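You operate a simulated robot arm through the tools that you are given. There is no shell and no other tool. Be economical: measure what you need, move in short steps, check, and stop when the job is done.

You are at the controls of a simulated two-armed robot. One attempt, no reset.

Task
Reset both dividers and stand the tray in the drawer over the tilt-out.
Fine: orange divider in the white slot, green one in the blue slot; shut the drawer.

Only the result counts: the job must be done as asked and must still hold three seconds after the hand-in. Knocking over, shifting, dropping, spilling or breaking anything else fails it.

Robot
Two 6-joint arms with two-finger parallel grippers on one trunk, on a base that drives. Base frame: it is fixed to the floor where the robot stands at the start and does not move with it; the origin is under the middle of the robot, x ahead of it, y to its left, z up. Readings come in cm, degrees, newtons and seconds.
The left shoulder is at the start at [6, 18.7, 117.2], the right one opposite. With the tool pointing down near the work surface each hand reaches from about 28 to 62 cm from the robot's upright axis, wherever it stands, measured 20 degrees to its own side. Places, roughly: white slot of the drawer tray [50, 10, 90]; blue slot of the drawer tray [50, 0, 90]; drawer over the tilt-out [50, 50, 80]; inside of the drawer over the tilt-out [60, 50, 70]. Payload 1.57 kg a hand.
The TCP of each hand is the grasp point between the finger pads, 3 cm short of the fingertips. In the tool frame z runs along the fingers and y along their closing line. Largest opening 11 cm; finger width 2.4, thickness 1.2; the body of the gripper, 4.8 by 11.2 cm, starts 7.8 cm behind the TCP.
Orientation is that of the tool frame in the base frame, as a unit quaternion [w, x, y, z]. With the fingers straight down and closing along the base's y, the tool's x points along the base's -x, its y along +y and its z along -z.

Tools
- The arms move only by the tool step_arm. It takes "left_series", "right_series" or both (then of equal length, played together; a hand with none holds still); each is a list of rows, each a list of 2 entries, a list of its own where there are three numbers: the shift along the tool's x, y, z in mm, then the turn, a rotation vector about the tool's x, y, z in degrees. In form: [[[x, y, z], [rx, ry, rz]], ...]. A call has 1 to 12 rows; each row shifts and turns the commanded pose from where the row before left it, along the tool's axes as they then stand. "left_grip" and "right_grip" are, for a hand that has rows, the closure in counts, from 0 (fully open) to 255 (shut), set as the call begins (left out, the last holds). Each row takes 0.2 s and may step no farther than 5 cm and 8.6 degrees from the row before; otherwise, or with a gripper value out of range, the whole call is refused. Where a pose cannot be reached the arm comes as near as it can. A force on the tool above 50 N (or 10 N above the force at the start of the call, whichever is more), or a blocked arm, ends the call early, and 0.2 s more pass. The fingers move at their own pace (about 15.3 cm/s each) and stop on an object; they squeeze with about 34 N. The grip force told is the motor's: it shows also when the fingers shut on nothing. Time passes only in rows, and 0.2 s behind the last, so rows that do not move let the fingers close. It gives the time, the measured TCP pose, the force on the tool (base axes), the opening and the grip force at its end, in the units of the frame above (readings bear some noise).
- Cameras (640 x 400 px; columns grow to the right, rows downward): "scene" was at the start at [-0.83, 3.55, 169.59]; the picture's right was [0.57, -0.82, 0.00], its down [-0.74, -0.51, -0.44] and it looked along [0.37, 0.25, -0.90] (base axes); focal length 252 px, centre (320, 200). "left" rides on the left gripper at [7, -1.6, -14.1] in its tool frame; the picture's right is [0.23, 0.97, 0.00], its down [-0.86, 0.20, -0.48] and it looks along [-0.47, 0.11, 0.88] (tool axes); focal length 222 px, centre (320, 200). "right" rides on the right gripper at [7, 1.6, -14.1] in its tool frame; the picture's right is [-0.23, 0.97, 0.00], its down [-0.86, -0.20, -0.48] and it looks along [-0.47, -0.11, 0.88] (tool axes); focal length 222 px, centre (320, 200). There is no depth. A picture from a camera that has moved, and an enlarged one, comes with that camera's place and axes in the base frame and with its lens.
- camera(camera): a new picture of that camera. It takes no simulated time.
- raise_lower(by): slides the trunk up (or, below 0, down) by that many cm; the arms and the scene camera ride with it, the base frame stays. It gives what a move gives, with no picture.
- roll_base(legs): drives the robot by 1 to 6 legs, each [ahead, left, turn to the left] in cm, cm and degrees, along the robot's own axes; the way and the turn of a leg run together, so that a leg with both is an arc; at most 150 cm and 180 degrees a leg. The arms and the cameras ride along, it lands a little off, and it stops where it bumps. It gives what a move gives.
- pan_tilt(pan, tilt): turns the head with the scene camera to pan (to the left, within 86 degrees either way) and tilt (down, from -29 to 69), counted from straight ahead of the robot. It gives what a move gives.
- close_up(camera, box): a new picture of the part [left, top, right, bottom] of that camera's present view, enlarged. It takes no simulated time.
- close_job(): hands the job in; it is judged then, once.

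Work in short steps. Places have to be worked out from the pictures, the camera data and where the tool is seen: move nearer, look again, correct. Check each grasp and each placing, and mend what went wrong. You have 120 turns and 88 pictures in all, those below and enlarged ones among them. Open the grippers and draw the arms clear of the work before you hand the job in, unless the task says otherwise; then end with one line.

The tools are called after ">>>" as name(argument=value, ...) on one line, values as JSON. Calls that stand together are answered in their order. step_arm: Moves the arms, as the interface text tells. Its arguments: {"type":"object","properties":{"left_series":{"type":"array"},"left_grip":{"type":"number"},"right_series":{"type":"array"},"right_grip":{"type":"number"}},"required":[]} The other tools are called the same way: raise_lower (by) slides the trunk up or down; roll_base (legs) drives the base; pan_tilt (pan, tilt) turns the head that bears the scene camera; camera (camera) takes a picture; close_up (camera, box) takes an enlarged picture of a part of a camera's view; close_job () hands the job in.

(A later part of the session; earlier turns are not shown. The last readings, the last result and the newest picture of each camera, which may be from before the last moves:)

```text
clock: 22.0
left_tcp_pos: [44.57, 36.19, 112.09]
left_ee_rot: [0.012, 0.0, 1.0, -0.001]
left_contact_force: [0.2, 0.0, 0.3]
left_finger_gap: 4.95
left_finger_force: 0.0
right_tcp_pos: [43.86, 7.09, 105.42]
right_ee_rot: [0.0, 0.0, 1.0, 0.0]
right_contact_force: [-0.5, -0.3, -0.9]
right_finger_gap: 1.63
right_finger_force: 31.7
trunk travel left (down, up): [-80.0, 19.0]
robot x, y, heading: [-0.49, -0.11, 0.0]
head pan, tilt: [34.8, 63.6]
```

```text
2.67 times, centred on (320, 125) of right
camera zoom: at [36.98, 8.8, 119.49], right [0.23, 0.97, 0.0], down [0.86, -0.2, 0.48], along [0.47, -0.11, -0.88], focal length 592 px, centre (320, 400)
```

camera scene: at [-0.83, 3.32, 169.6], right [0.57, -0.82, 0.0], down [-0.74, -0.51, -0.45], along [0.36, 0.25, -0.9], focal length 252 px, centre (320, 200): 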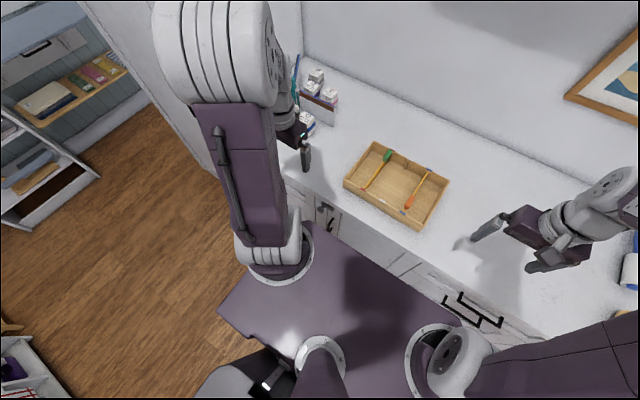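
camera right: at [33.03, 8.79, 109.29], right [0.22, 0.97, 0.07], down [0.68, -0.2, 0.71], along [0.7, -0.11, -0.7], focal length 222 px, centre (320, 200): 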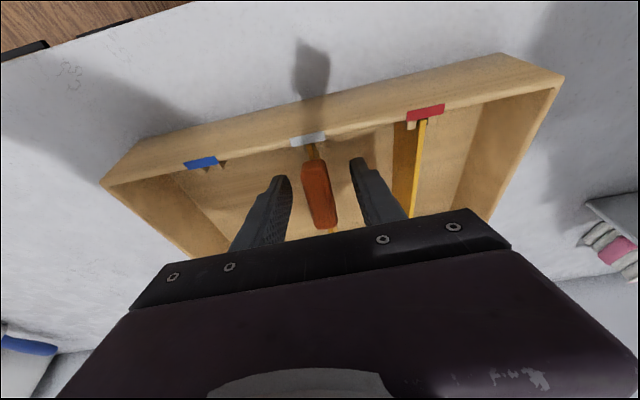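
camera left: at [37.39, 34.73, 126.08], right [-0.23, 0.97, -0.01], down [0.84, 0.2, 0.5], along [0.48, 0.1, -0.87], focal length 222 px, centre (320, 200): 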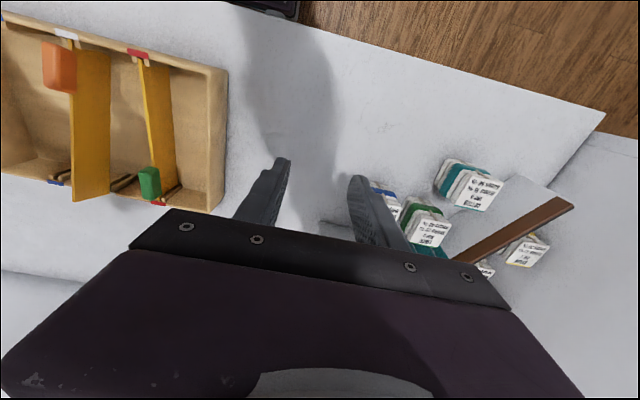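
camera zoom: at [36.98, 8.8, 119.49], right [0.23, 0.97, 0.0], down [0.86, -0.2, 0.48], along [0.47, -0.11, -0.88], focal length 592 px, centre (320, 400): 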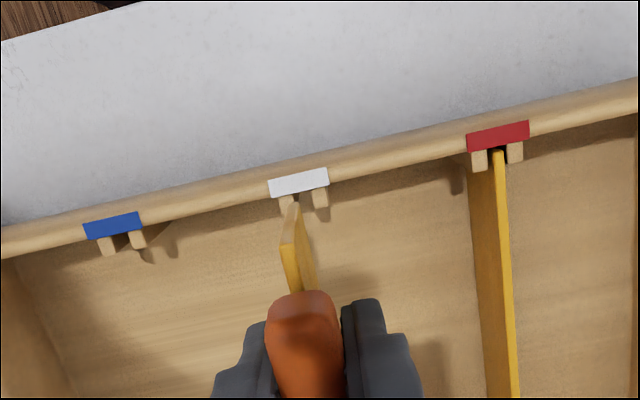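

The plate is now level, with its bottom at about 99.5 and spanning x≈40.4–59.3. Compared in the same way with the seated green divider it lies about 4 mm too far toward me, so I shift +4 mm in x and lower in.

>>> step_arm(right_series=[[[-4, 0, 10], [0, 0, 0]], [[0, 0, 10], [0, 0, 0]], [[0, 0, 8], [0, 0, 0]], [[0, 0, 6], [0, 0, 0]], [[0, 0, 0], [0, 0, 0]]])

>>> close_up(camera="left", box=[0, 20, 240, 220])

```text
clock: 23.2
left_tcp_pos: [44.62, 36.22, 112.2]
left_ee_rot: [0.012, 0.001, 1.0, -0.002]
left_contact_force: [-0.6, -1.2, 0.4]
left_finger_gap: 4.96
left_finger_force: 0.0
right_tcp_pos: [44.4, 7.13, 101.97]
right_ee_rot: [0.0, 0.0, 1.0, 0.0]
right_contact_force: [0.3, -0.3, -0.8]
right_finger_gap: 1.61
right_finger_force: 31.2
trunk travel left (down, up): [-80.0, 19.0]
robot x, y, heading: [-0.19, -0.52, 0.0]
head pan, tilt: [34.8, 63.6]
```

```text
2.00 times, centred on (120, 120) of left
camera zoom: at [37.36, 34.64, 126.12], right [-0.23, 0.97, -0.01], down [0.84, 0.2, 0.5], along [0.49, 0.11, -0.87], focal length 444 px, centre (720, 360)
```

zoom: 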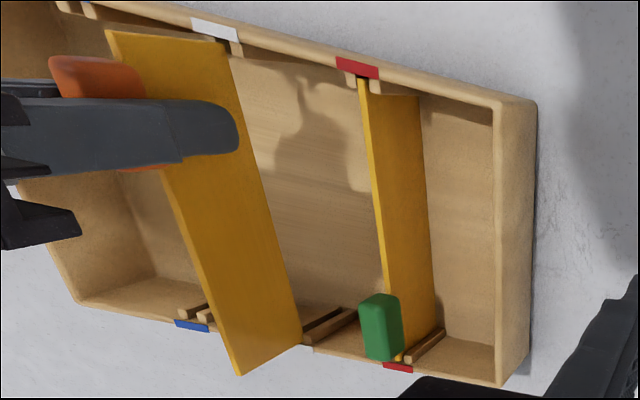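

The bottom is at rim level. By the same left-camera measure the inner span is about 40.9–59.9 and the plate 41.2–60.2, so I shift back 2.5 mm and lower a little, feeling for contact.

>>> step_arm(right_series=[[[2.5, 0, 0], [0, 0, 0]], [[0, 0, 4], [0, 0, 0]], [[0, 0, 4], [0, 0, 0]], [[0, 0, 0], [0, 0, 0]]])

>>> close_up(camera="left", box=[0, 20, 240, 220])

```text
clock: 24.2
left_tcp_pos: [44.7, 36.27, 112.02]
left_ee_rot: [0.011, 0.0, 1.0, -0.002]
left_contact_force: [-0.5, 1.1, -0.5]
left_finger_gap: 4.95
left_finger_force: 0.1
right_tcp_pos: [44.09, 7.13, 101.08]
right_ee_rot: [0.0, 0.0, 1.0, 0.0]
right_contact_force: [0.8, 0.6, -1.0]
right_finger_gap: 1.61
right_finger_force: 31.6
trunk travel left (down, up): [-80.0, 19.0]
robot x, y, heading: [0.08, -0.07, 0.1]
head pan, tilt: [34.8, 63.6]
```

```text
2.00 times, centred on (120, 120) of left
camera zoom: at [37.38, 34.65, 126.11], right [-0.23, 0.97, -0.01], down [0.84, 0.2, 0.5], along [0.48, 0.11, -0.87], focal length 444 px, centre (720, 360)
```

zoom: 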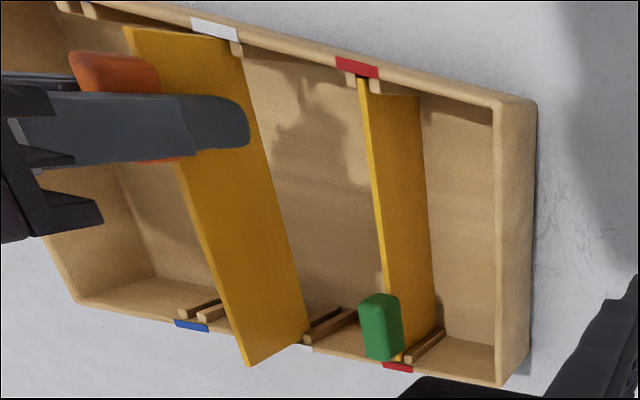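

There is no contact and the end is going in beside the back peg. I continue down in small steps.

>>> step_arm(right_series=[[[0, 0, 4], [0, 0, 0]], [[0, 0, 4], [0, 0, 0]], [[0, 0, 4], [0, 0, 0]], [[0, 0, 0], [0, 0, 0]]])

>>> close_up(camera="left", box=[0, 20, 240, 220])

```text
clock: 25.2
left_tcp_pos: [44.54, 36.25, 112.12]
left_ee_rot: [0.01, 0.001, 1.0, -0.002]
left_contact_force: [0.3, -0.2, 0.2]
left_finger_gap: 4.94
left_finger_force: 0.0
right_tcp_pos: [44.22, 7.03, 100.02]
right_ee_rot: [0.0, 0.001, 1.0, 0.0]
right_contact_force: [0.0, 0.5, -0.4]
right_finger_gap: 1.64
right_finger_force: 31.6
trunk travel left (down, up): [-80.0, 19.0]
robot x, y, heading: [-0.3, -0.05, 0.1]
head pan, tilt: [34.8, 63.6]
```

```text
2.00 times, centred on (120, 120) of left
camera zoom: at [37.38, 34.65, 126.11], right [-0.23, 0.97, -0.01], down [0.84, 0.2, 0.5], along [0.48, 0.11, -0.87], focal length 444 px, centre (720, 360)
```

zoom: 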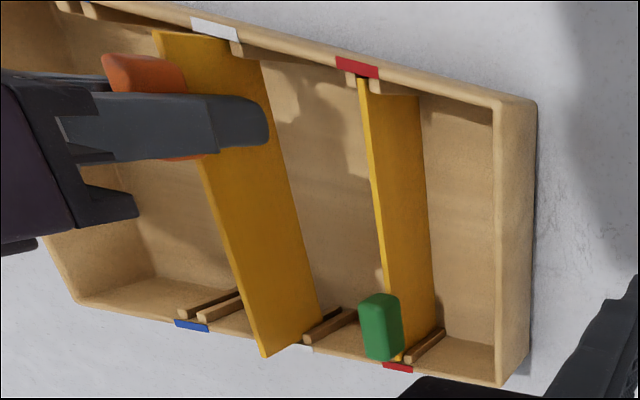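

Sliding in freely. I lower the remaining ~2.2 cm, ending at the seat.

>>> step_arm(right_series=[[[0, 0, 6], [0, 0, 0]], [[0, 0, 6], [0, 0, 0]], [[0, 0, 5], [0, 0, 0]], [[0, 0, 3], [0, 0, 0]], [[0, 0, 0], [0, 0, 0]]])

>>> close_up(camera="left", box=[0, 20, 240, 220])

```text
clock: 26.4
left_tcp_pos: [44.66, 36.27, 112.0]
left_ee_rot: [0.011, -0.001, 1.0, -0.002]
left_contact_force: [0.0, -0.2, -0.3]
left_finger_gap: 4.96
left_finger_force: 0.1
right_tcp_pos: [44.07, 7.07, 98.0]
right_ee_rot: [0.0, 0.0, 1.0, 0.0]
right_contact_force: [0.9, 1.2, 0.4]
right_finger_gap: 1.63
right_finger_force: 31.3
trunk travel left (down, up): [-80.0, 19.0]
robot x, y, heading: [0.14, -0.17, -0.1]
head pan, tilt: [34.8, 63.6]
```

```text
2.00 times, centred on (120, 120) of left
camera zoom: at [37.38, 34.67, 126.11], right [-0.23, 0.97, -0.01], down [0.84, 0.2, 0.5], along [0.48, 0.11, -0.87], focal length 444 px, centre (720, 360)
```

zoom: 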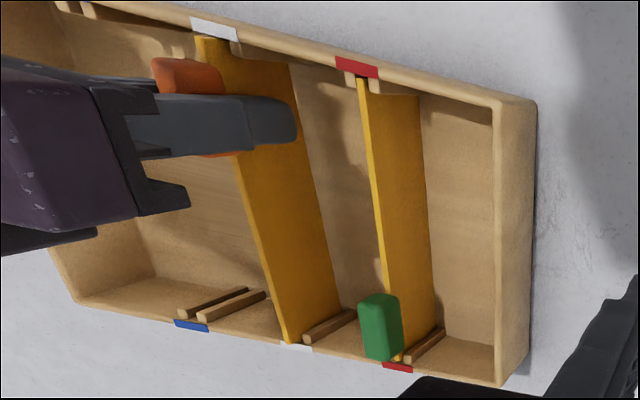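

No floor contact yet, so I lower up to 9 mm more in 3 mm steps.

>>> step_arm(right_series=[[[0, 0, 3], [0, 0, 0]], [[0, 0, 3], [0, 0, 0]], [[0, 0, 3], [0, 0, 0]], [[0, 0, 0], [0, 0, 0]]])

>>> close_up(camera="left", box=[0, 20, 240, 220])

```text
clock: 27.4
left_tcp_pos: [44.64, 36.18, 112.25]
left_ee_rot: [0.011, 0.0, 1.0, -0.002]
left_contact_force: [-0.2, -0.6, 1.7]
left_finger_gap: 4.96
left_finger_force: 0.1
right_tcp_pos: [44.17, 7.11, 97.15]
right_ee_rot: [0.001, 0.0, 1.0, 0.0]
right_contact_force: [0.5, 1.1, 7.1]
right_finger_gap: 1.62
right_finger_force: 31.6
trunk travel left (down, up): [-80.0, 19.0]
robot x, y, heading: [-0.45, 0.11, 0.2]
head pan, tilt: [34.8, 63.6]
```

```text
2.00 times, centred on (120, 120) of left
camera zoom: at [37.29, 34.64, 126.15], right [-0.23, 0.97, -0.01], down [0.84, 0.2, 0.5], along [0.49, 0.11, -0.87], focal length 444 px, centre (720, 360)
```

zoom: 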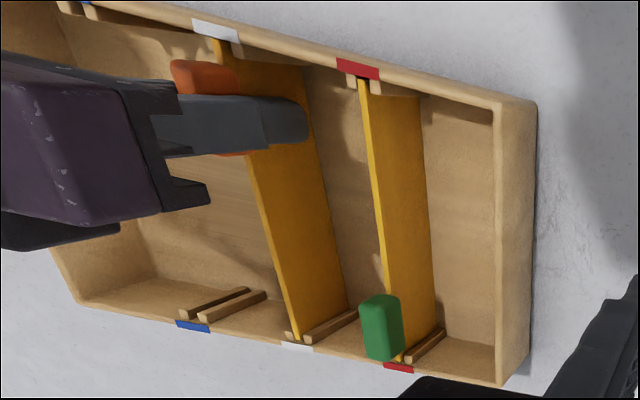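

Seated, with a 7 N reaction. I release, rise, and clear the right arm to the right.

>>> step_arm(right_series=[[[0, 0, 0], [0, 0, 0]], [[0, 0, 0], [0, 0, 0]], [[0, 0, -30], [0, 0, 0]], [[0, 0, -50], [0, 0, 0]], [[0, 0, -50], [0, 0, 0]], [[0, -50, 0], [0, 0, 0]], [[0, -50, 0], [0, 0, 0]], [[0, -50, 0], [0, 0, 0]], [[0, -50, 0], [0, 0, 0]], [[0, -50, 0], [0, 0, 0]], [[0, -50, 0], [0, 0, 0]]], right_grip=140)

>>> close_up(camera="scene", box=[320, 130, 480, 230])

```text
clock: 29.8
left_tcp_pos: [44.54, 36.16, 112.28]
left_ee_rot: [0.011, 0.0, 1.0, -0.001]
left_contact_force: [0.0, 0.2, 0.5]
left_finger_gap: 4.97
left_finger_force: 0.0
right_tcp_pos: [44.1, -22.92, 110.26]
right_ee_rot: [0.0, -0.001, 1.0, 0.001]
right_contact_force: [-0.2, 0.0, 0.2]
right_finger_gap: 4.95
right_finger_force: 0.1
trunk travel left (down, up): [-80.0, 19.0]
robot x, y, heading: [0.02, -0.09, -0.0]
head pan, tilt: [34.8, 63.6]
```

```text
4.00 times, centred on (400, 180) of scene
camera zoom: at [-0.83, 3.35, 169.6], right [0.57, -0.82, 0.0], down [-0.74, -0.51, -0.45], along [0.36, 0.25, -0.9], focal length 1007 px, centre (0, 280)
```

zoom: 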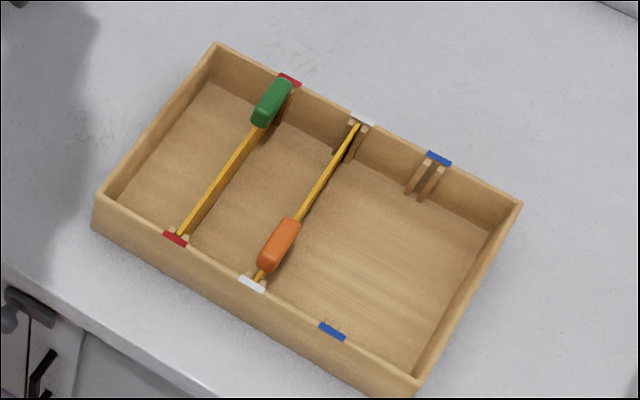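

The orange divider is properly seated in the white slot. To let the left hand reach both the green knob (56, 14) and the blue slot, I roll the base 6 cm to the right.

>>> roll_base(legs=[[0, -6, 0]])

>>> close_up(camera="scene", box=[320, 110, 480, 210])

```text
clock: 30.8
left_tcp_pos: [44.49, 30.9, 111.97]
left_ee_rot: [0.011, 0.0, 1.0, -0.005]
left_contact_force: [-0.3, 0.7, -0.7]
left_finger_gap: 4.97
left_finger_force: 0.0
right_tcp_pos: [44.25, -28.14, 110.38]
right_ee_rot: [-0.001, -0.001, 1.0, -0.002]
right_contact_force: [-0.1, 0.5, 0.4]
right_finger_gap: 4.97
right_finger_force: 0.0
trunk travel left (down, up): [-80.0, 19.0]
robot x, y, heading: [-0.01, -5.91, -0.1]
head pan, tilt: [34.8, 63.6]
```

```text
4.00 times, centred on (400, 160) of scene
camera zoom: at [-0.82, -1.48, 169.57], right [0.57, -0.82, 0.0], down [-0.73, -0.51, -0.44], along [0.36, 0.25, -0.9], focal length 1007 px, centre (0, 360)
```

zoom: 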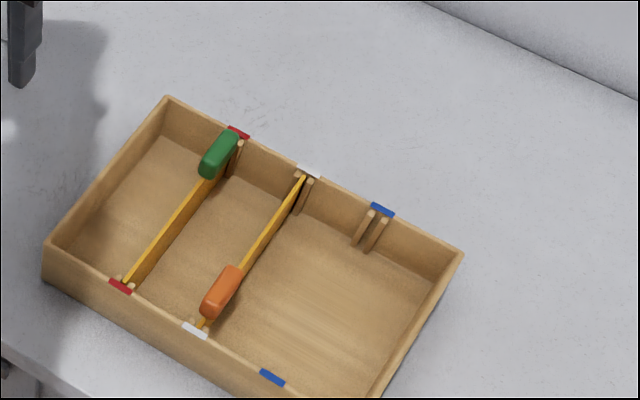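

I bring the left hand over the green knob at about [56, 14.3], correcting the small 1.3° tilt.

>>> step_arm(left_series=[[[-28, -41, 0], [0, 1.2, 0]], [[-28, -41, 0], [0, 0, 0]], [[-28, -41, 0], [0, 0, 0]], [[-28, -41, 20], [0, 0, 0]], [[0, 0, 20], [0, 0, 0]]])

>>> camera(camera="left")

>>> close_up(camera="scene", box=[320, 110, 480, 210])

```text
refused: row 4 steps farther than a row can; nothing moved
```

```text
39 pictures are left
camera left: at [37.36, 29.39, 125.9], right [-0.23, 0.97, -0.01], down [0.84, 0.2, 0.49], along [0.48, 0.1, -0.87], focal length 222 px, centre (320, 200)
```

left: 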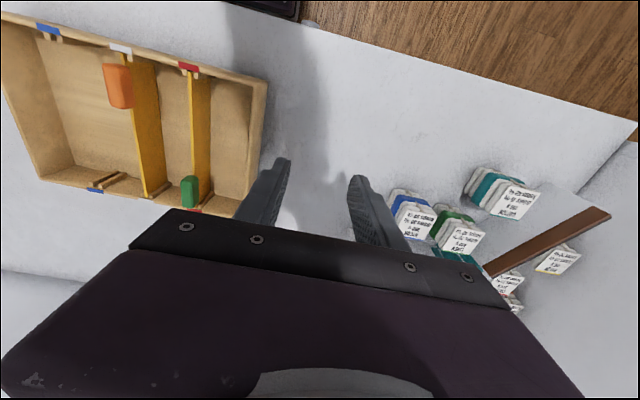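

```text
4.00 times, centred on (400, 160) of scene
camera zoom: at [-0.82, -1.48, 169.57], right [0.57, -0.82, 0.0], down [-0.73, -0.51, -0.44], along [0.36, 0.25, -0.9], focal length 1007 px, centre (0, 360)
```

zoom: 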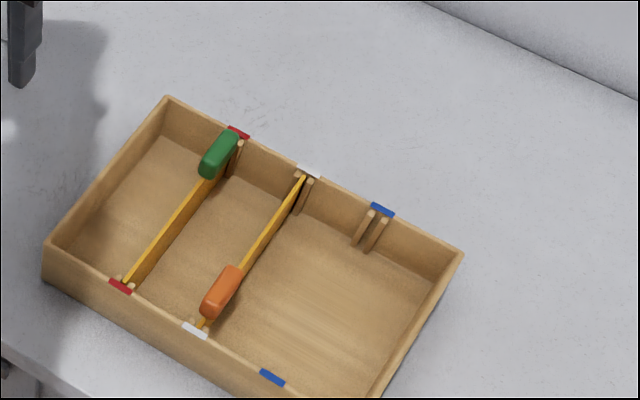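

One row was too long. I redo it split.

>>> step_arm(left_series=[[[-28, -41, 0], [0, 1.2, 0]], [[-28, -41, 0], [0, 0, 0]], [[-28, -41, 0], [0, 0, 0]], [[-30, -42, 0], [0, 0, 0]], [[0, 0, 40], [0, 0, 0]]])

>>> camera(camera="left")

```text
refused: row 4 steps farther than a row can; nothing moved
```

```text
37 pictures are left
camera left: at [37.36, 29.39, 125.9], right [-0.23, 0.97, -0.01], down [0.84, 0.2, 0.49], along [0.48, 0.1, -0.87], focal length 222 px, centre (320, 200)
```

left: 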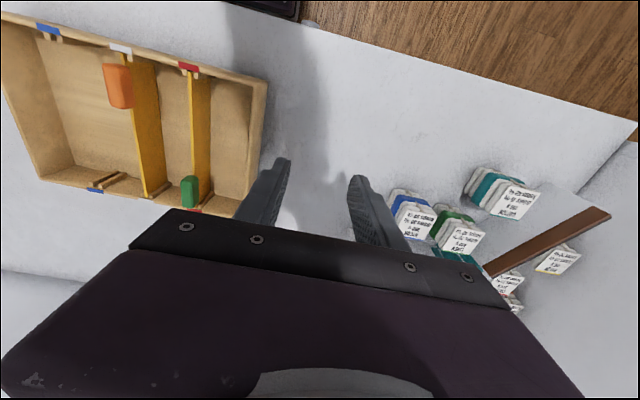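

Still just over 5 cm in that row. I use five shorter rows.

>>> step_arm(left_series=[[[-23, -33, 0], [0, 1.2, 0]], [[-23, -33, 0], [0, 0, 0]], [[-23, -33, 0], [0, 0, 0]], [[-23, -33, 0], [0, 0, 0]], [[-22, -33, 0], [0, 0, 0]], [[0, 0, 40], [0, 0, 0]], [[0, 0, 0], [0, 0, 0]]])

```text
clock: 32.4
left_tcp_pos: [56.02, 14.0, 108.21]
left_ee_rot: [-0.001, 0.0, 1.0, -0.001]
left_contact_force: [0.0, -0.2, 0.4]
left_finger_gap: 4.97
left_finger_force: 0.2
right_tcp_pos: [44.14, -28.82, 110.31]
right_ee_rot: [0.0, 0.0, 1.0, 0.0]
right_contact_force: [-0.2, -0.2, -0.1]
right_finger_gap: 4.97
right_finger_force: 0.1
trunk travel left (down, up): [-80.0, 19.0]
robot x, y, heading: [0.01, -6.16, -0.2]
head pan, tilt: [34.8, 63.6]
```

I check the alignment over the green knob with the left camera before descending.

>>> camera(camera="left")

```text
36 pictures are left
camera left: at [49.12, 12.36, 122.37], right [-0.23, 0.97, 0.0], down [0.85, 0.2, 0.48], along [0.47, 0.11, -0.88], focal length 222 px, centre (320, 200)
```

left: 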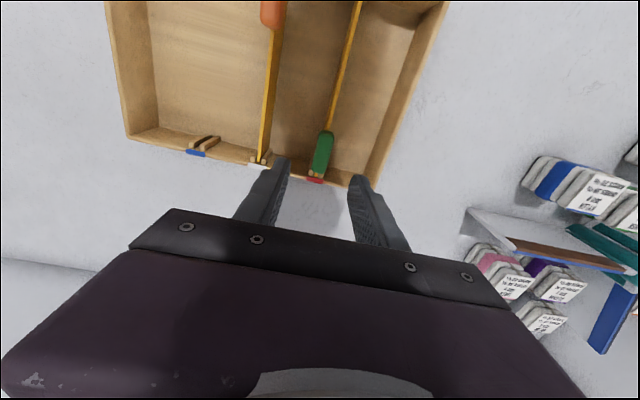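

The green knob projects to [56.2, 14.2] and is centred. I descend, then grip.

>>> step_arm(left_series=[[[-1, 2, 45], [0, 0, 0]], [[0, 0, 35], [0, 0, 0]], [[0, 0, 15], [0, 0, 0]], [[0, 0, 10], [0, 0, 0]], [[0, 0, 0], [0, 0, 0]]])

>>> step_arm(left_series=[[[0, 0, 0], [0, 0, 0]], [[0, 0, 0], [0, 0, 0]], [[0, 0, 0], [0, 0, 0]]], left_grip=255)

>>> close_up(camera="scene", box=[320, 110, 480, 210])

```text
clock: 33.6
left_tcp_pos: [56.1, 14.03, 97.67]
left_ee_rot: [0.0, 0.0, 1.0, -0.002]
left_contact_force: [-0.4, 0.3, -0.2]
left_finger_gap: 4.97
left_finger_force: 0.1
right_tcp_pos: [44.32, -28.69, 110.21]
right_ee_rot: [0.0, -0.002, 1.0, -0.001]
right_contact_force: [0.7, 0.1, 0.5]
right_finger_gap: 4.97
right_finger_force: 0.1
trunk travel left (down, up): [-80.0, 19.0]
robot x, y, heading: [0.44, -5.95, 0.1]
head pan, tilt: [34.8, 63.6]
```

```text
clock: 34.4
left_tcp_pos: [56.13, 14.11, 97.66]
left_ee_rot: [0.001, 0.0, 1.0, -0.002]
left_contact_force: [0.1, 1.5, 1.2]
left_finger_gap: 1.65
left_finger_force: 31.7
right_tcp_pos: [44.33, -28.78, 110.38]
right_ee_rot: [0.0, -0.001, 1.0, 0.0]
right_contact_force: [0.3, 0.6, 0.9]
right_finger_gap: 4.96
right_finger_force: 0.0
trunk travel left (down, up): [-80.0, 19.0]
robot x, y, heading: [-0.04, -6.17, -0.0]
head pan, tilt: [34.8, 63.6]
```

```text
4.00 times, centred on (400, 160) of scene
camera zoom: at [-0.85, -2.35, 169.59], right [0.57, -0.82, 0.0], down [-0.74, -0.51, -0.44], along [0.36, 0.25, -0.9], focal length 1007 px, centre (0, 360)
```

zoom: 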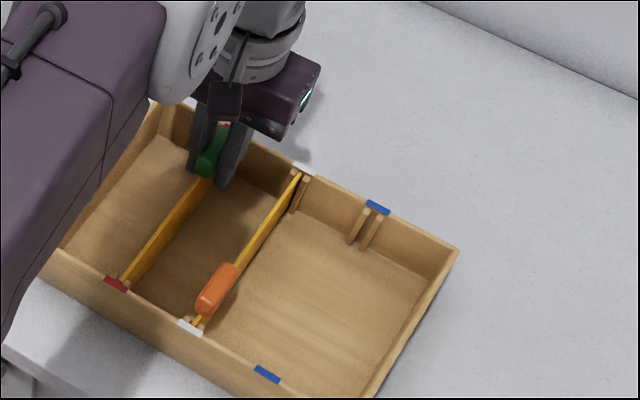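

Gripped at 1.65. I lift 10.5 cm so the green plate clears the orange knob, then check that it is level.

>>> step_arm(left_series=[[[0, 0, -8], [0, 0, 0]], [[0, 0, -12], [0, 0, 0]], [[0, 0, -20], [0, 0, 0]], [[0, 0, -20], [0, 0, 0]], [[0, 0, -25], [0, 0, 0]], [[0, 0, -20], [0, 0, 0]], [[0, 0, 0], [0, 0, 0]]])

>>> close_up(camera="scene", box=[320, 110, 480, 210])

>>> camera(camera="right")

```text
clock: 36.0
left_tcp_pos: [56.07, 14.18, 108.18]
left_ee_rot: [0.0, 0.0, 1.0, -0.002]
left_contact_force: [-0.5, -0.4, -0.3]
left_finger_gap: 1.64
left_finger_force: 31.7
right_tcp_pos: [44.24, -28.81, 110.24]
right_ee_rot: [0.0, 0.0, 1.0, -0.001]
right_contact_force: [0.4, 0.1, 0.0]
right_finger_gap: 4.95
right_finger_force: 0.2
trunk travel left (down, up): [-80.0, 19.0]
robot x, y, heading: [0.06, -5.65, 0.1]
head pan, tilt: [34.8, 63.6]
```

```text
4.00 times, centred on (400, 160) of scene
camera zoom: at [-0.79, -2.41, 169.59], right [0.57, -0.82, 0.0], down [-0.74, -0.51, -0.44], along [0.36, 0.25, -0.9], focal length 1007 px, centre (0, 360)
```

zoom: 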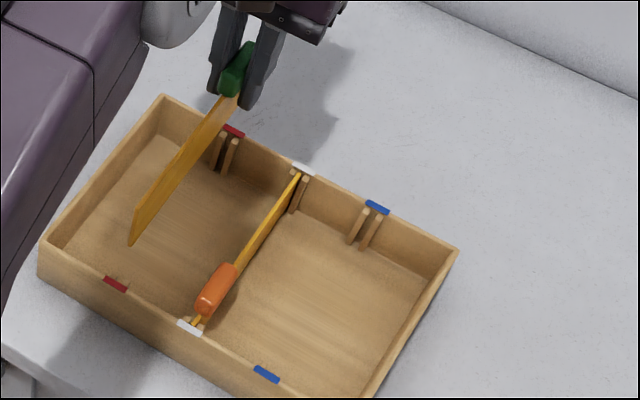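

```text
33 pictures are left
camera right: at [37.28, -27.09, 124.29], right [0.23, 0.97, 0.0], down [0.86, -0.2, 0.48], along [0.47, -0.11, -0.88], focal length 222 px, centre (320, 200)
```

right: 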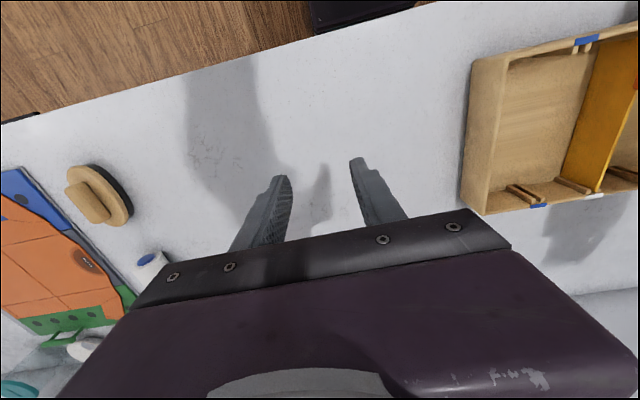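

The green plate looks level. I shift it 14.2 cm to the right, over the blue slot, lower 3.5 cm to just above the rim, and inspect.

>>> step_arm(left_series=[[[0, -36, 0], [0, 0, 0]], [[0, -36, 0], [0, 0, 0]], [[0, -36, 0], [0, 0, 0]], [[0, -34, 0], [0, 0, 0]], [[0, 0, 20], [0, 0, 0]], [[0, 0, 20], [0, 0, 0]], [[0, 0, 0], [0, 0, 0]]])

>>> close_up(camera="scene", box=[350, 120, 446, 210])

>>> close_up(camera="right", box=[400, 0, 640, 225])

>>> close_up(camera="left", box=[200, 0, 440, 225])

```text
clock: 37.6
left_tcp_pos: [56.14, -0.27, 104.28]
left_ee_rot: [0.0, 0.0, 1.0, -0.001]
left_contact_force: [-0.1, -0.2, -0.7]
left_finger_gap: 1.59
left_finger_force: 31.5
right_tcp_pos: [44.27, -28.91, 110.23]
right_ee_rot: [0.0, -0.001, 1.0, 0.001]
right_contact_force: [0.2, -0.3, 0.9]
right_finger_gap: 4.98
right_finger_force: 0.0
trunk travel left (down, up): [-80.0, 19.0]
robot x, y, heading: [0.07, -5.83, -0.1]
head pan, tilt: [34.8, 63.6]
```

```text
4.44 times, centred on (398, 165) of scene
camera zoom: at [-0.85, -2.48, 169.6], right [0.57, -0.82, 0.0], down [-0.74, -0.51, -0.44], along [0.36, 0.25, -0.9], focal length 1119 px, centre (-27, 356)
```

zoom: 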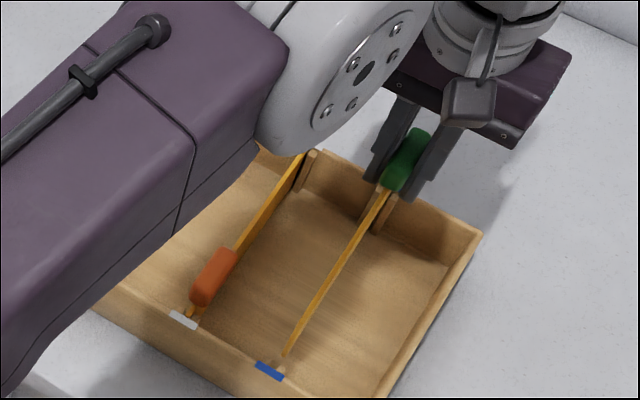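

```text
1.78 times, centred on (520, 112) of right
camera zoom: at [37.23, -27.14, 124.29], right [0.23, 0.97, 0.0], down [0.86, -0.2, 0.48], along [0.47, -0.11, -0.88], focal length 395 px, centre (-36, 356)
```

zoom: 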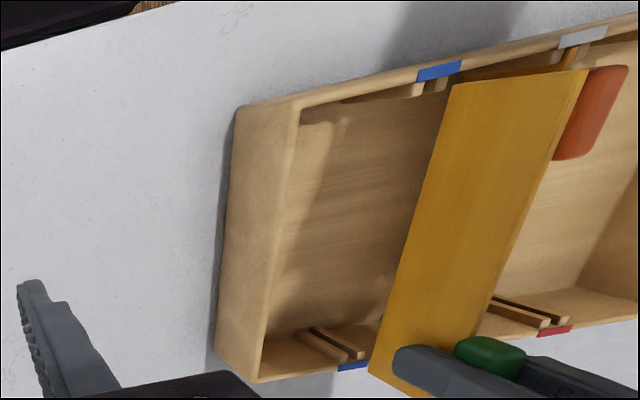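

```text
1.78 times, centred on (320, 112) of left
camera zoom: at [49.15, -1.91, 118.4], right [-0.23, 0.97, 0.0], down [0.85, 0.2, 0.48], along [0.47, 0.11, -0.88], focal length 395 px, centre (320, 356)
```

zoom: 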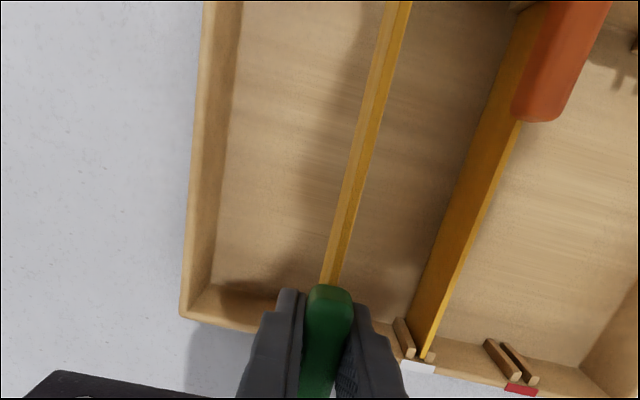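

The plate is level, spanning x≈41–60, and sits about 2.5 mm right of the blue slot centre and slightly far back. I nudge +2.5 mm in y and -1.5 mm in x, then lower a little, feeling for contact.

>>> step_arm(left_series=[[[1.5, 2.5, 0], [0, 0, 0]], [[0, 0, 10], [0, 0, 0]], [[0, 0, 8], [0, 0, 0]], [[0, 0, 6], [0, 0, 0]], [[0, 0, 0], [0, 0, 0]]])

>>> close_up(camera="right", box=[400, 0, 640, 225])

```text
clock: 38.8
left_tcp_pos: [55.7, -0.03, 102.15]
left_ee_rot: [0.003, 0.0, 1.0, -0.002]
left_contact_force: [-4.0, -0.6, 20.8]
left_finger_gap: 1.64
left_finger_force: 31.7
right_tcp_pos: [43.95, -28.85, 110.3]
right_ee_rot: [0.002, -0.001, 1.0, 0.0]
right_contact_force: [0.1, -0.3, -0.7]
right_finger_gap: 4.98
right_finger_force: 0.1
trunk travel left (down, up): [-80.0, 19.0]
robot x, y, heading: [-0.18, -5.88, -0.2]
head pan, tilt: [34.8, 63.6]
```

```text
1.78 times, centred on (520, 112) of right
camera zoom: at [36.86, -27.13, 124.43], right [0.23, 0.97, 0.0], down [0.85, -0.2, 0.48], along [0.47, -0.11, -0.88], focal length 395 px, centre (-36, 356)
```

zoom: 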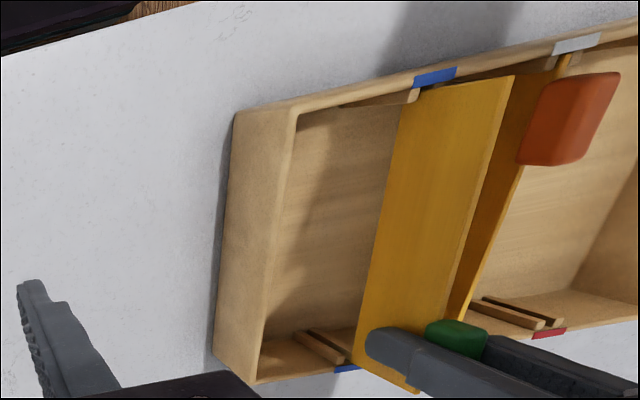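

There is 21 N of contact at the back end, so I zoom in on that corner to see whether it sits on a peg or on the rim.

>>> close_up(camera="right", box=[490, 170, 570, 220])

```text
8.00 times, centred on (530, 195) of right
camera zoom: at [36.86, -27.13, 124.43], right [0.23, 0.97, 0.0], down [0.85, -0.2, 0.48], along [0.47, -0.11, -0.88], focal length 1777 px, centre (-1360, 240)
```

zoom: 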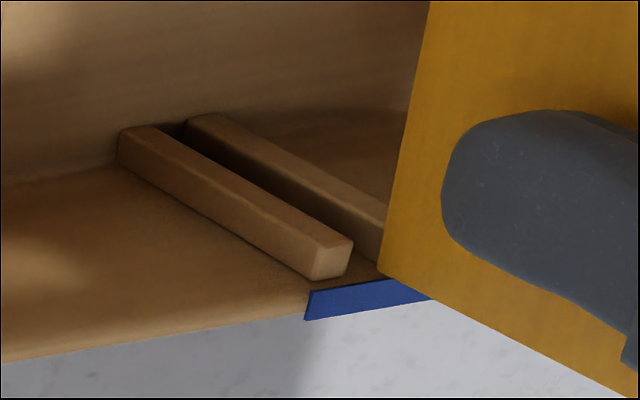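

The back corner rests on the left (+y) peg of the blue slot, so the plate needs to go about 4.5 mm right. I raise 6 mm, shift, and check both ends.

>>> step_arm(left_series=[[[0, 0, -8], [0, 0, 0]], [[0, -4.5, 0], [0, 0, 0]], [[0, 0, 0], [0, 0, 0]]])

>>> close_up(camera="right", box=[490, 170, 570, 220])

>>> close_up(camera="right", box=[540, 20, 620, 70])

```text
clock: 39.6
left_tcp_pos: [55.99, -0.36, 102.56]
left_ee_rot: [-0.001, 0.0, 1.0, -0.002]
left_contact_force: [-0.8, 1.5, -0.4]
left_finger_gap: 1.6
left_finger_force: 31.7
right_tcp_pos: [44.23, -28.76, 110.15]
right_ee_rot: [-0.001, 0.0, 1.0, 0.0]
right_contact_force: [0.4, -0.3, -0.5]
right_finger_gap: 4.95
right_finger_force: 0.0
trunk travel left (down, up): [-80.0, 19.0]
robot x, y, heading: [-0.22, -5.66, 0.1]
head pan, tilt: [34.8, 63.6]
```

```text
8.00 times, centred on (530, 195) of right
camera zoom: at [37.28, -27.03, 124.29], right [0.23, 0.97, 0.0], down [0.86, -0.2, 0.48], along [0.47, -0.11, -0.88], focal length 1777 px, centre (-1360, 240)
```

zoom: 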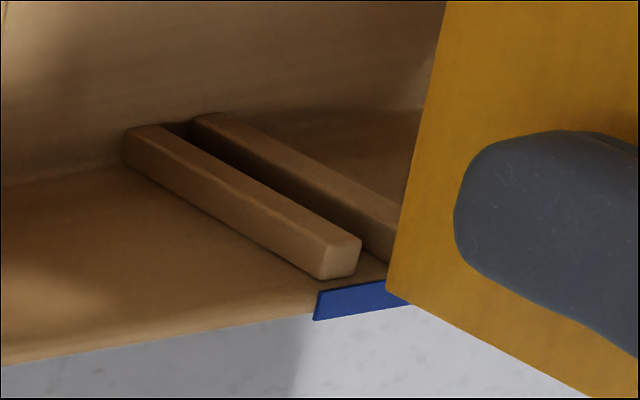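

```text
8.00 times, centred on (580, 45) of right
camera zoom: at [37.28, -27.03, 124.29], right [0.23, 0.97, 0.0], down [0.86, -0.2, 0.48], along [0.47, -0.11, -0.88], focal length 1777 px, centre (-1760, 1440)
```

zoom: 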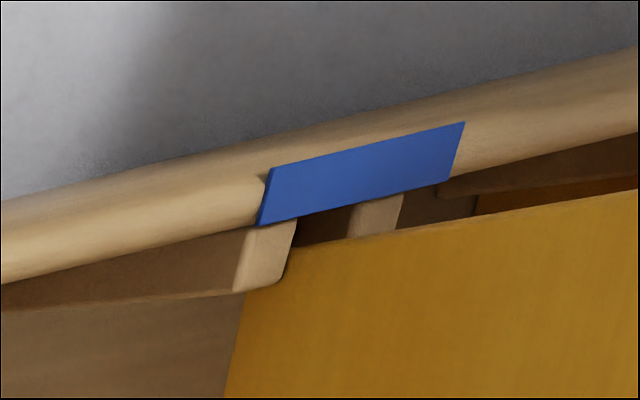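

The front is already in its slot and the plate has pitched about 3° (back up) from the contact. The tray is also yawed slightly, about 0.8°. I raise, level the pitch, match the yaw, nudge, and then look.

>>> step_arm(left_series=[[[0, 0, -4], [0, 0, 0]], [[1, -1, 0], [0, 3.2, 0.8]], [[0, 0, 0], [0, 0, 0]]])

>>> close_up(camera="right", box=[480, 20, 640, 220])

```text
clock: 40.4
left_tcp_pos: [55.92, -0.47, 103.01]
left_ee_rot: [-0.028, 0.007, 1.0, -0.002]
left_contact_force: [-0.8, 0.6, -1.3]
left_finger_gap: 1.63
left_finger_force: 32.2
right_tcp_pos: [44.15, -28.7, 110.21]
right_ee_rot: [0.0, -0.001, 1.0, 0.001]
right_contact_force: [-0.6, -0.7, -0.2]
right_finger_gap: 4.96
right_finger_force: 0.1
trunk travel left (down, up): [-80.0, 19.0]
robot x, y, heading: [-0.3, -5.9, -0.2]
head pan, tilt: [34.8, 63.6]
```

```text
2.00 times, centred on (560, 120) of right
camera zoom: at [37.25, -27.08, 124.3], right [0.23, 0.97, 0.0], down [0.86, -0.2, 0.48], along [0.47, -0.11, -0.88], focal length 444 px, centre (-160, 360)
```

zoom: 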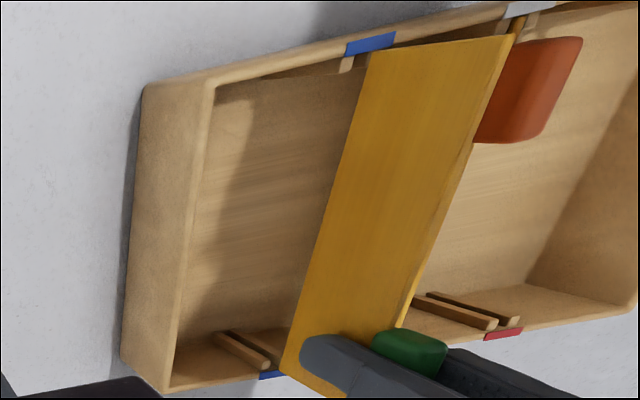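

The plate is level again, spanning x≈40.9–59.7. I lower gently.

>>> step_arm(left_series=[[[0, 0, 4], [0, 0, 0]], [[0, 0, 4], [0, 0, 0]], [[0, 0, 3], [0, 0, 0]], [[0, 0, 0], [0, 0, 0]]])

>>> close_up(camera="right", box=[480, 20, 640, 220])

```text
clock: 41.4
left_tcp_pos: [55.84, -0.53, 102.25]
left_ee_rot: [-0.025, 0.006, 1.0, -0.002]
left_contact_force: [8.2, 0.8, 23.0]
left_finger_gap: 1.68
left_finger_force: 32.4
right_tcp_pos: [44.07, -28.75, 110.37]
right_ee_rot: [0.002, -0.001, 1.0, 0.0]
right_contact_force: [0.5, -0.5, -0.3]
right_finger_gap: 4.98
right_finger_force: 0.1
trunk travel left (down, up): [-80.0, 19.0]
robot x, y, heading: [-0.02, -6.2, 0.1]
head pan, tilt: [34.8, 63.6]
```

```text
2.00 times, centred on (560, 120) of right
camera zoom: at [37.1, -27.1, 124.38], right [0.23, 0.97, 0.0], down [0.85, -0.2, 0.48], along [0.47, -0.11, -0.88], focal length 444 px, centre (-160, 360)
```

zoom: 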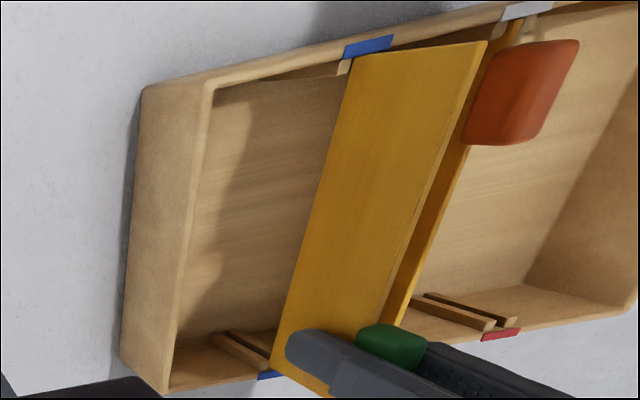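

Contact again, this time with +8 N in x. I zoom on both ends in one enlarged strip each.

>>> close_up(camera="right", box=[580, 25, 660, 75])

>>> close_up(camera="right", box=[580, 170, 639, 215])

```text
refused: 660 is not a number from 0 to 640
```

```text
8.89 times, centred on (610, 192) of right
camera zoom: at [37.1, -27.1, 124.38], right [0.23, 0.97, 0.0], down [0.85, -0.2, 0.48], along [0.47, -0.11, -0.88], focal length 1974 px, centre (-2253, 267)
```

zoom: 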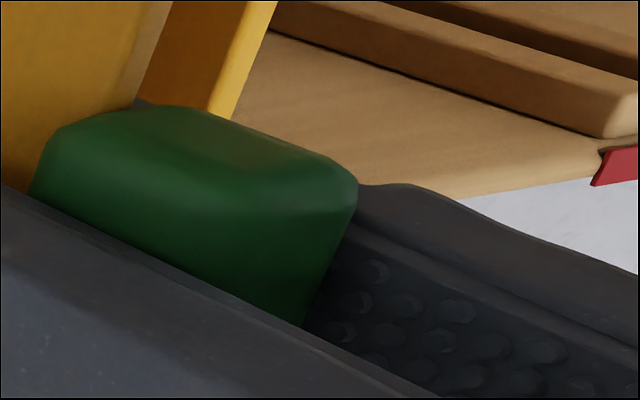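

That box was off. I look at the back corner (around 537, 200) and the front corner (around 576, 50).

>>> close_up(camera="right", box=[500, 175, 564, 215])

>>> close_up(camera="right", box=[544, 25, 608, 65])

```text
10.00 times, centred on (532, 195) of right
camera zoom: at [37.1, -27.1, 124.38], right [0.23, 0.97, 0.0], down [0.85, -0.2, 0.48], along [0.47, -0.11, -0.88], focal length 2221 px, centre (-1800, 250)
```

zoom: 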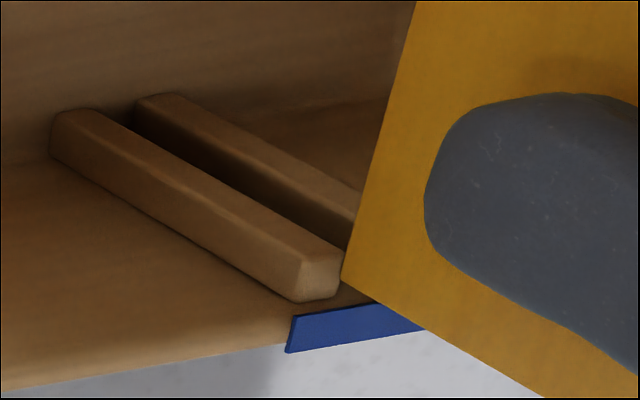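

```text
10.00 times, centred on (576, 45) of right
camera zoom: at [37.1, -27.1, 124.38], right [0.23, 0.97, 0.0], down [0.85, -0.2, 0.48], along [0.47, -0.11, -0.88], focal length 2221 px, centre (-2240, 1750)
```

zoom: 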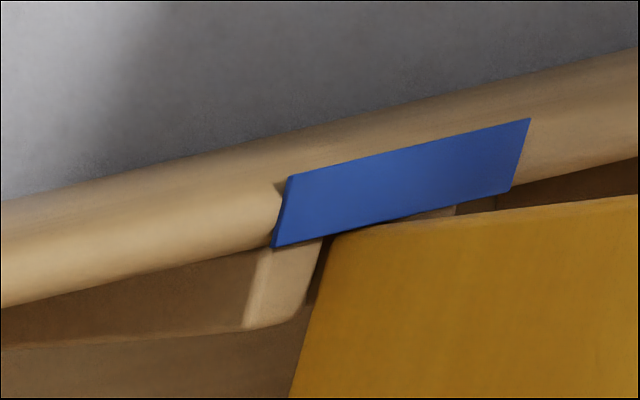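

Both ends are lined up in y, but the front corner sits right at the front rim edge, with +x force. I raise 4 mm, shift +2 mm in x and +0.5 mm in y, and lower again.

>>> step_arm(left_series=[[[0, 0, -6], [0, 0, 0]], [[-2, 0.5, 0], [0, 0, 0]], [[0, 0, 4], [0, 0, 0]], [[0, 0, 4], [0, 0, 0]], [[0, 0, 3], [0, 0, 0]], [[0, 0, 0], [0, 0, 0]]])

```text
clock: 42.8
left_tcp_pos: [55.57, -0.46, 101.69]
left_ee_rot: [-0.025, 0.006, 1.0, -0.001]
left_contact_force: [-3.7, 1.2, 21.1]
left_finger_gap: 1.62
left_finger_force: 31.7
right_tcp_pos: [43.66, -28.71, 110.48]
right_ee_rot: [0.001, -0.001, 1.0, -0.001]
right_contact_force: [0.5, -0.3, -1.3]
right_finger_gap: 4.96
right_finger_force: 0.0
trunk travel left (down, up): [-80.0, 19.0]
robot x, y, heading: [0.15, -6.06, -0.2]
head pan, tilt: [34.8, 63.6]
```

It went 5 mm lower, but the contact now has -x force. I check the back corner.

>>> close_up(camera="right", box=[500, 175, 564, 215])

>>> close_up(camera="right", box=[544, 25, 608, 65])

```text
10.00 times, centred on (532, 195) of right
camera zoom: at [36.85, -27.09, 124.43], right [0.23, 0.97, 0.0], down [0.85, -0.2, 0.48], along [0.47, -0.11, -0.88], focal length 2221 px, centre (-1800, 250)
```

zoom: 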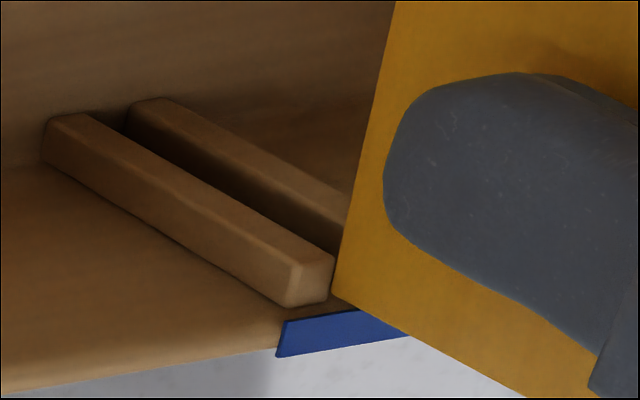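

```text
10.00 times, centred on (576, 45) of right
camera zoom: at [36.85, -27.09, 124.43], right [0.23, 0.97, 0.0], down [0.85, -0.2, 0.48], along [0.47, -0.11, -0.88], focal length 2221 px, centre (-2240, 1750)
```

zoom: 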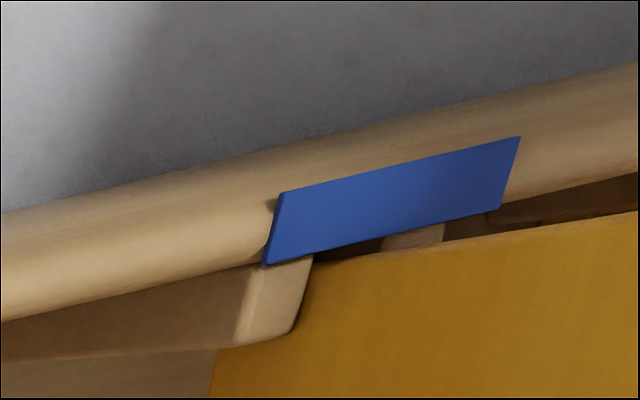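

The front is in the slot, while the back just catches the right-hand peg's edge and has pitched up ~2.7° again. I raise slightly, level it with x compensation, nudge +1 mm in y, and lower gently.

>>> step_arm(left_series=[[[0, 0, -6], [0, 0, 0]], [[-2, 1.2, 0], [0, 2.6, 0]], [[0, 0, 3], [0, 0, 0]], [[0, 0, 3], [0, 0, 0]], [[0, 0, 0], [0, 0, 0]]])

```text
clock: 44.0
left_tcp_pos: [56.04, -0.41, 101.39]
left_ee_rot: [-0.05, 0.008, 0.999, -0.002]
left_contact_force: [-0.1, -0.4, -0.9]
left_finger_gap: 1.64
left_finger_force: 31.8
right_tcp_pos: [44.22, -28.67, 110.29]
right_ee_rot: [0.0, -0.001, 1.0, 0.001]
right_contact_force: [0.3, -0.2, -0.2]
right_finger_gap: 4.96
right_finger_force: 0.0
trunk travel left (down, up): [-80.0, 19.0]
robot x, y, heading: [-0.04, -6.21, 0.0]
head pan, tilt: [34.8, 63.6]
```

No contact now, even at 101.4, which is lower than the earlier hang-ups. I continue down in small steps.

>>> step_arm(left_series=[[[0, 0, 3], [0, 0, 0]], [[0, 0, 3], [0, 0, 0]], [[0, 0, 3], [0, 0, 0]], [[0, 0, 0], [0, 0, 0]]])

```text
clock: 45.0
left_tcp_pos: [56.01, -0.35, 100.54]
left_ee_rot: [-0.049, 0.007, 0.999, -0.001]
left_contact_force: [0.7, -0.1, -0.7]
left_finger_gap: 1.63
left_finger_force: 31.8
right_tcp_pos: [44.14, -28.76, 110.3]
right_ee_rot: [0.0, -0.001, 1.0, 0.001]
right_contact_force: [0.1, -0.4, 1.2]
right_finger_gap: 4.92
right_finger_force: 0.0
trunk travel left (down, up): [-80.0, 19.0]
robot x, y, heading: [-0.05, -6.39, -0.2]
head pan, tilt: [34.8, 63.6]
```

Free, so I check the pitch once before going further.

>>> close_up(camera="right", box=[480, 20, 640, 220])

```text
2.00 times, centred on (560, 120) of right
camera zoom: at [37.25, -27.09, 124.29], right [0.23, 0.97, 0.0], down [0.86, -0.2, 0.48], along [0.47, -0.11, -0.88], focal length 444 px, centre (-160, 360)
```

zoom: 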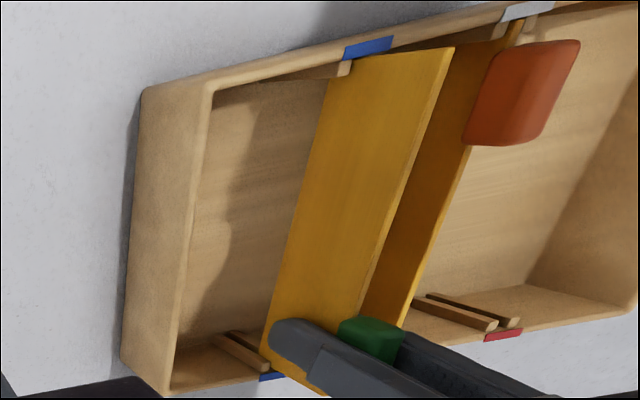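

Level (front 95.0, back 95.3). I lower on toward the seat in small steps.

>>> step_arm(left_series=[[[0, 0, 5], [0, 0, 0]], [[0, 0, 5], [0, 0, 0]], [[0, 0, 5], [0, 0, 0]], [[0, 0, 5], [0, 0, 0]], [[0, 0, 0], [0, 0, 0]]])

```text
clock: 46.2
left_tcp_pos: [55.88, -0.3, 98.52]
left_ee_rot: [-0.051, 0.007, 0.999, -0.001]
left_contact_force: [3.4, 1.3, 0.0]
left_finger_gap: 1.63
left_finger_force: 31.8
right_tcp_pos: [44.18, -28.65, 110.17]
right_ee_rot: [0.0, 0.0, 1.0, 0.0]
right_contact_force: [0.6, 0.3, 0.2]
right_finger_gap: 4.94
right_finger_force: 0.0
trunk travel left (down, up): [-80.0, 19.0]
robot x, y, heading: [-0.09, -6.1, 0.0]
head pan, tilt: [34.8, 63.6]
```

It is nearly home, rubbing lightly on the front wall because the tilted tool drifts -x. I compensate +2 mm in x and finish.

>>> step_arm(left_series=[[[-2, 0, 3], [0, 0, 0]], [[-0.5, 0, 3], [0, 0, 0]], [[-0.5, 0, 3], [0, 0, 0]], [[0, 0, 2], [0, 0, 0]], [[0, 0, 0], [0, 0, 0]]])

>>> close_up(camera="right", box=[480, 20, 640, 220])

```text
clock: 47.4
left_tcp_pos: [55.83, -0.34, 97.41]
left_ee_rot: [-0.05, 0.007, 0.999, -0.002]
left_contact_force: [3.0, 0.4, 0.5]
left_finger_gap: 1.62
left_finger_force: 32.0
left hand out of reach, approached as far as the arm can: row 2
right_tcp_pos: [44.21, -28.69, 110.35]
right_ee_rot: [0.0, -0.001, 1.0, 0.0]
right_contact_force: [0.3, 0.5, 0.4]
right_finger_gap: 4.97
right_finger_force: 0.0
trunk travel left (down, up): [-80.0, 19.0]
robot x, y, heading: [-0.19, -5.72, -0.1]
head pan, tilt: [34.8, 63.6]
```

```text
2.00 times, centred on (560, 120) of right
camera zoom: at [37.31, -27.09, 124.28], right [0.23, 0.97, 0.0], down [0.86, -0.2, 0.48], along [0.47, -0.11, -0.88], focal length 444 px, centre (-160, 360)
```

zoom: 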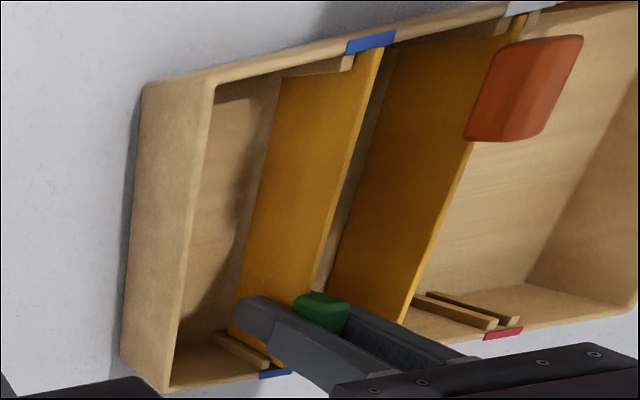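

It looks seated. I release, rise, straighten the tool and move the left hand off, then view the result from the scene camera.

>>> step_arm(left_series=[[[0, 0, 1], [0, 0, 0]], [[0, 0, 0], [0, 0, 0]], [[3, 0, -30], [0, 0, 0]], [[5, 0, -45], [0, 0, 0]], [[0, 0, -40], [0, -5.8, -0.8]], [[20, 45, 0], [0, 0, 0]], [[20, 45, 0], [0, 0, 0]], [[20, 45, 0], [0, 0, 0]], [[20, 45, 0], [0, 0, 0]], [[20, 45, 0], [0, 0, 0]], [[20, 45, 0], [0, 0, 0]]], left_grip=140)

>>> camera(camera="scene")

>>> close_up(camera="scene", box=[320, 110, 480, 210])

```text
clock: 49.8
left_tcp_pos: [43.81, 26.96, 108.72]
left_ee_rot: [0.0, 0.0, 1.0, -0.001]
left_contact_force: [0.3, 1.2, 0.3]
left_finger_gap: 4.95
left_finger_force: 0.0
right_tcp_pos: [44.19, -28.64, 110.19]
right_ee_rot: [0.0, 0.0, 1.0, 0.0]
right_contact_force: [0.1, -0.2, 0.1]
right_finger_gap: 4.95
right_finger_force: 0.2
trunk travel left (down, up): [-80.0, 19.0]
robot x, y, heading: [-0.09, -6.28, 0.1]
head pan, tilt: [34.8, 63.6]
```

```text
16 pictures are left
camera scene: at [-0.94, -2.22, 169.59], right [0.57, -0.82, 0.0], down [-0.74, -0.51, -0.44], along [0.37, 0.25, -0.9], focal length 252 px, centre (320, 200)
```

scene: 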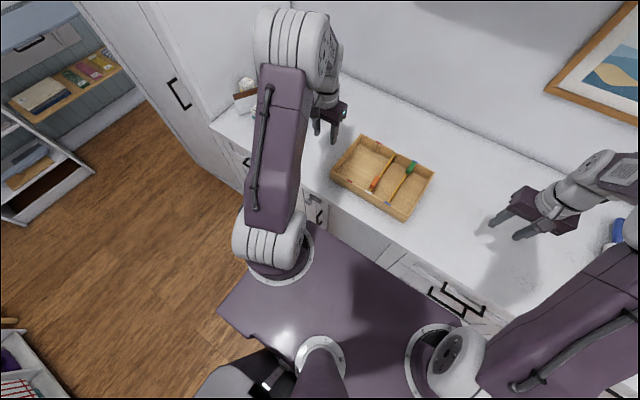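

```text
4.00 times, centred on (400, 160) of scene
camera zoom: at [-0.94, -2.22, 169.59], right [0.57, -0.82, 0.0], down [-0.74, -0.51, -0.44], along [0.37, 0.25, -0.9], focal length 1007 px, centre (0, 360)
```

zoom: 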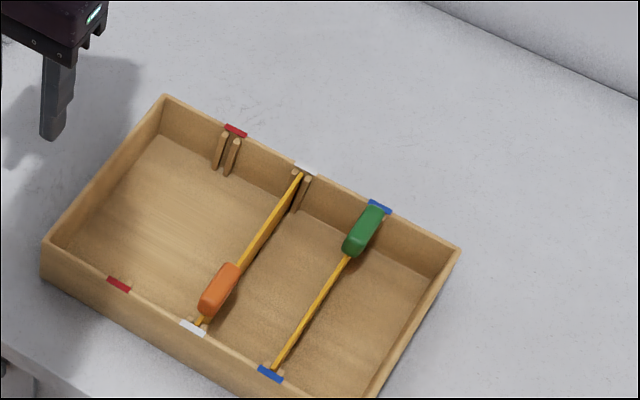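

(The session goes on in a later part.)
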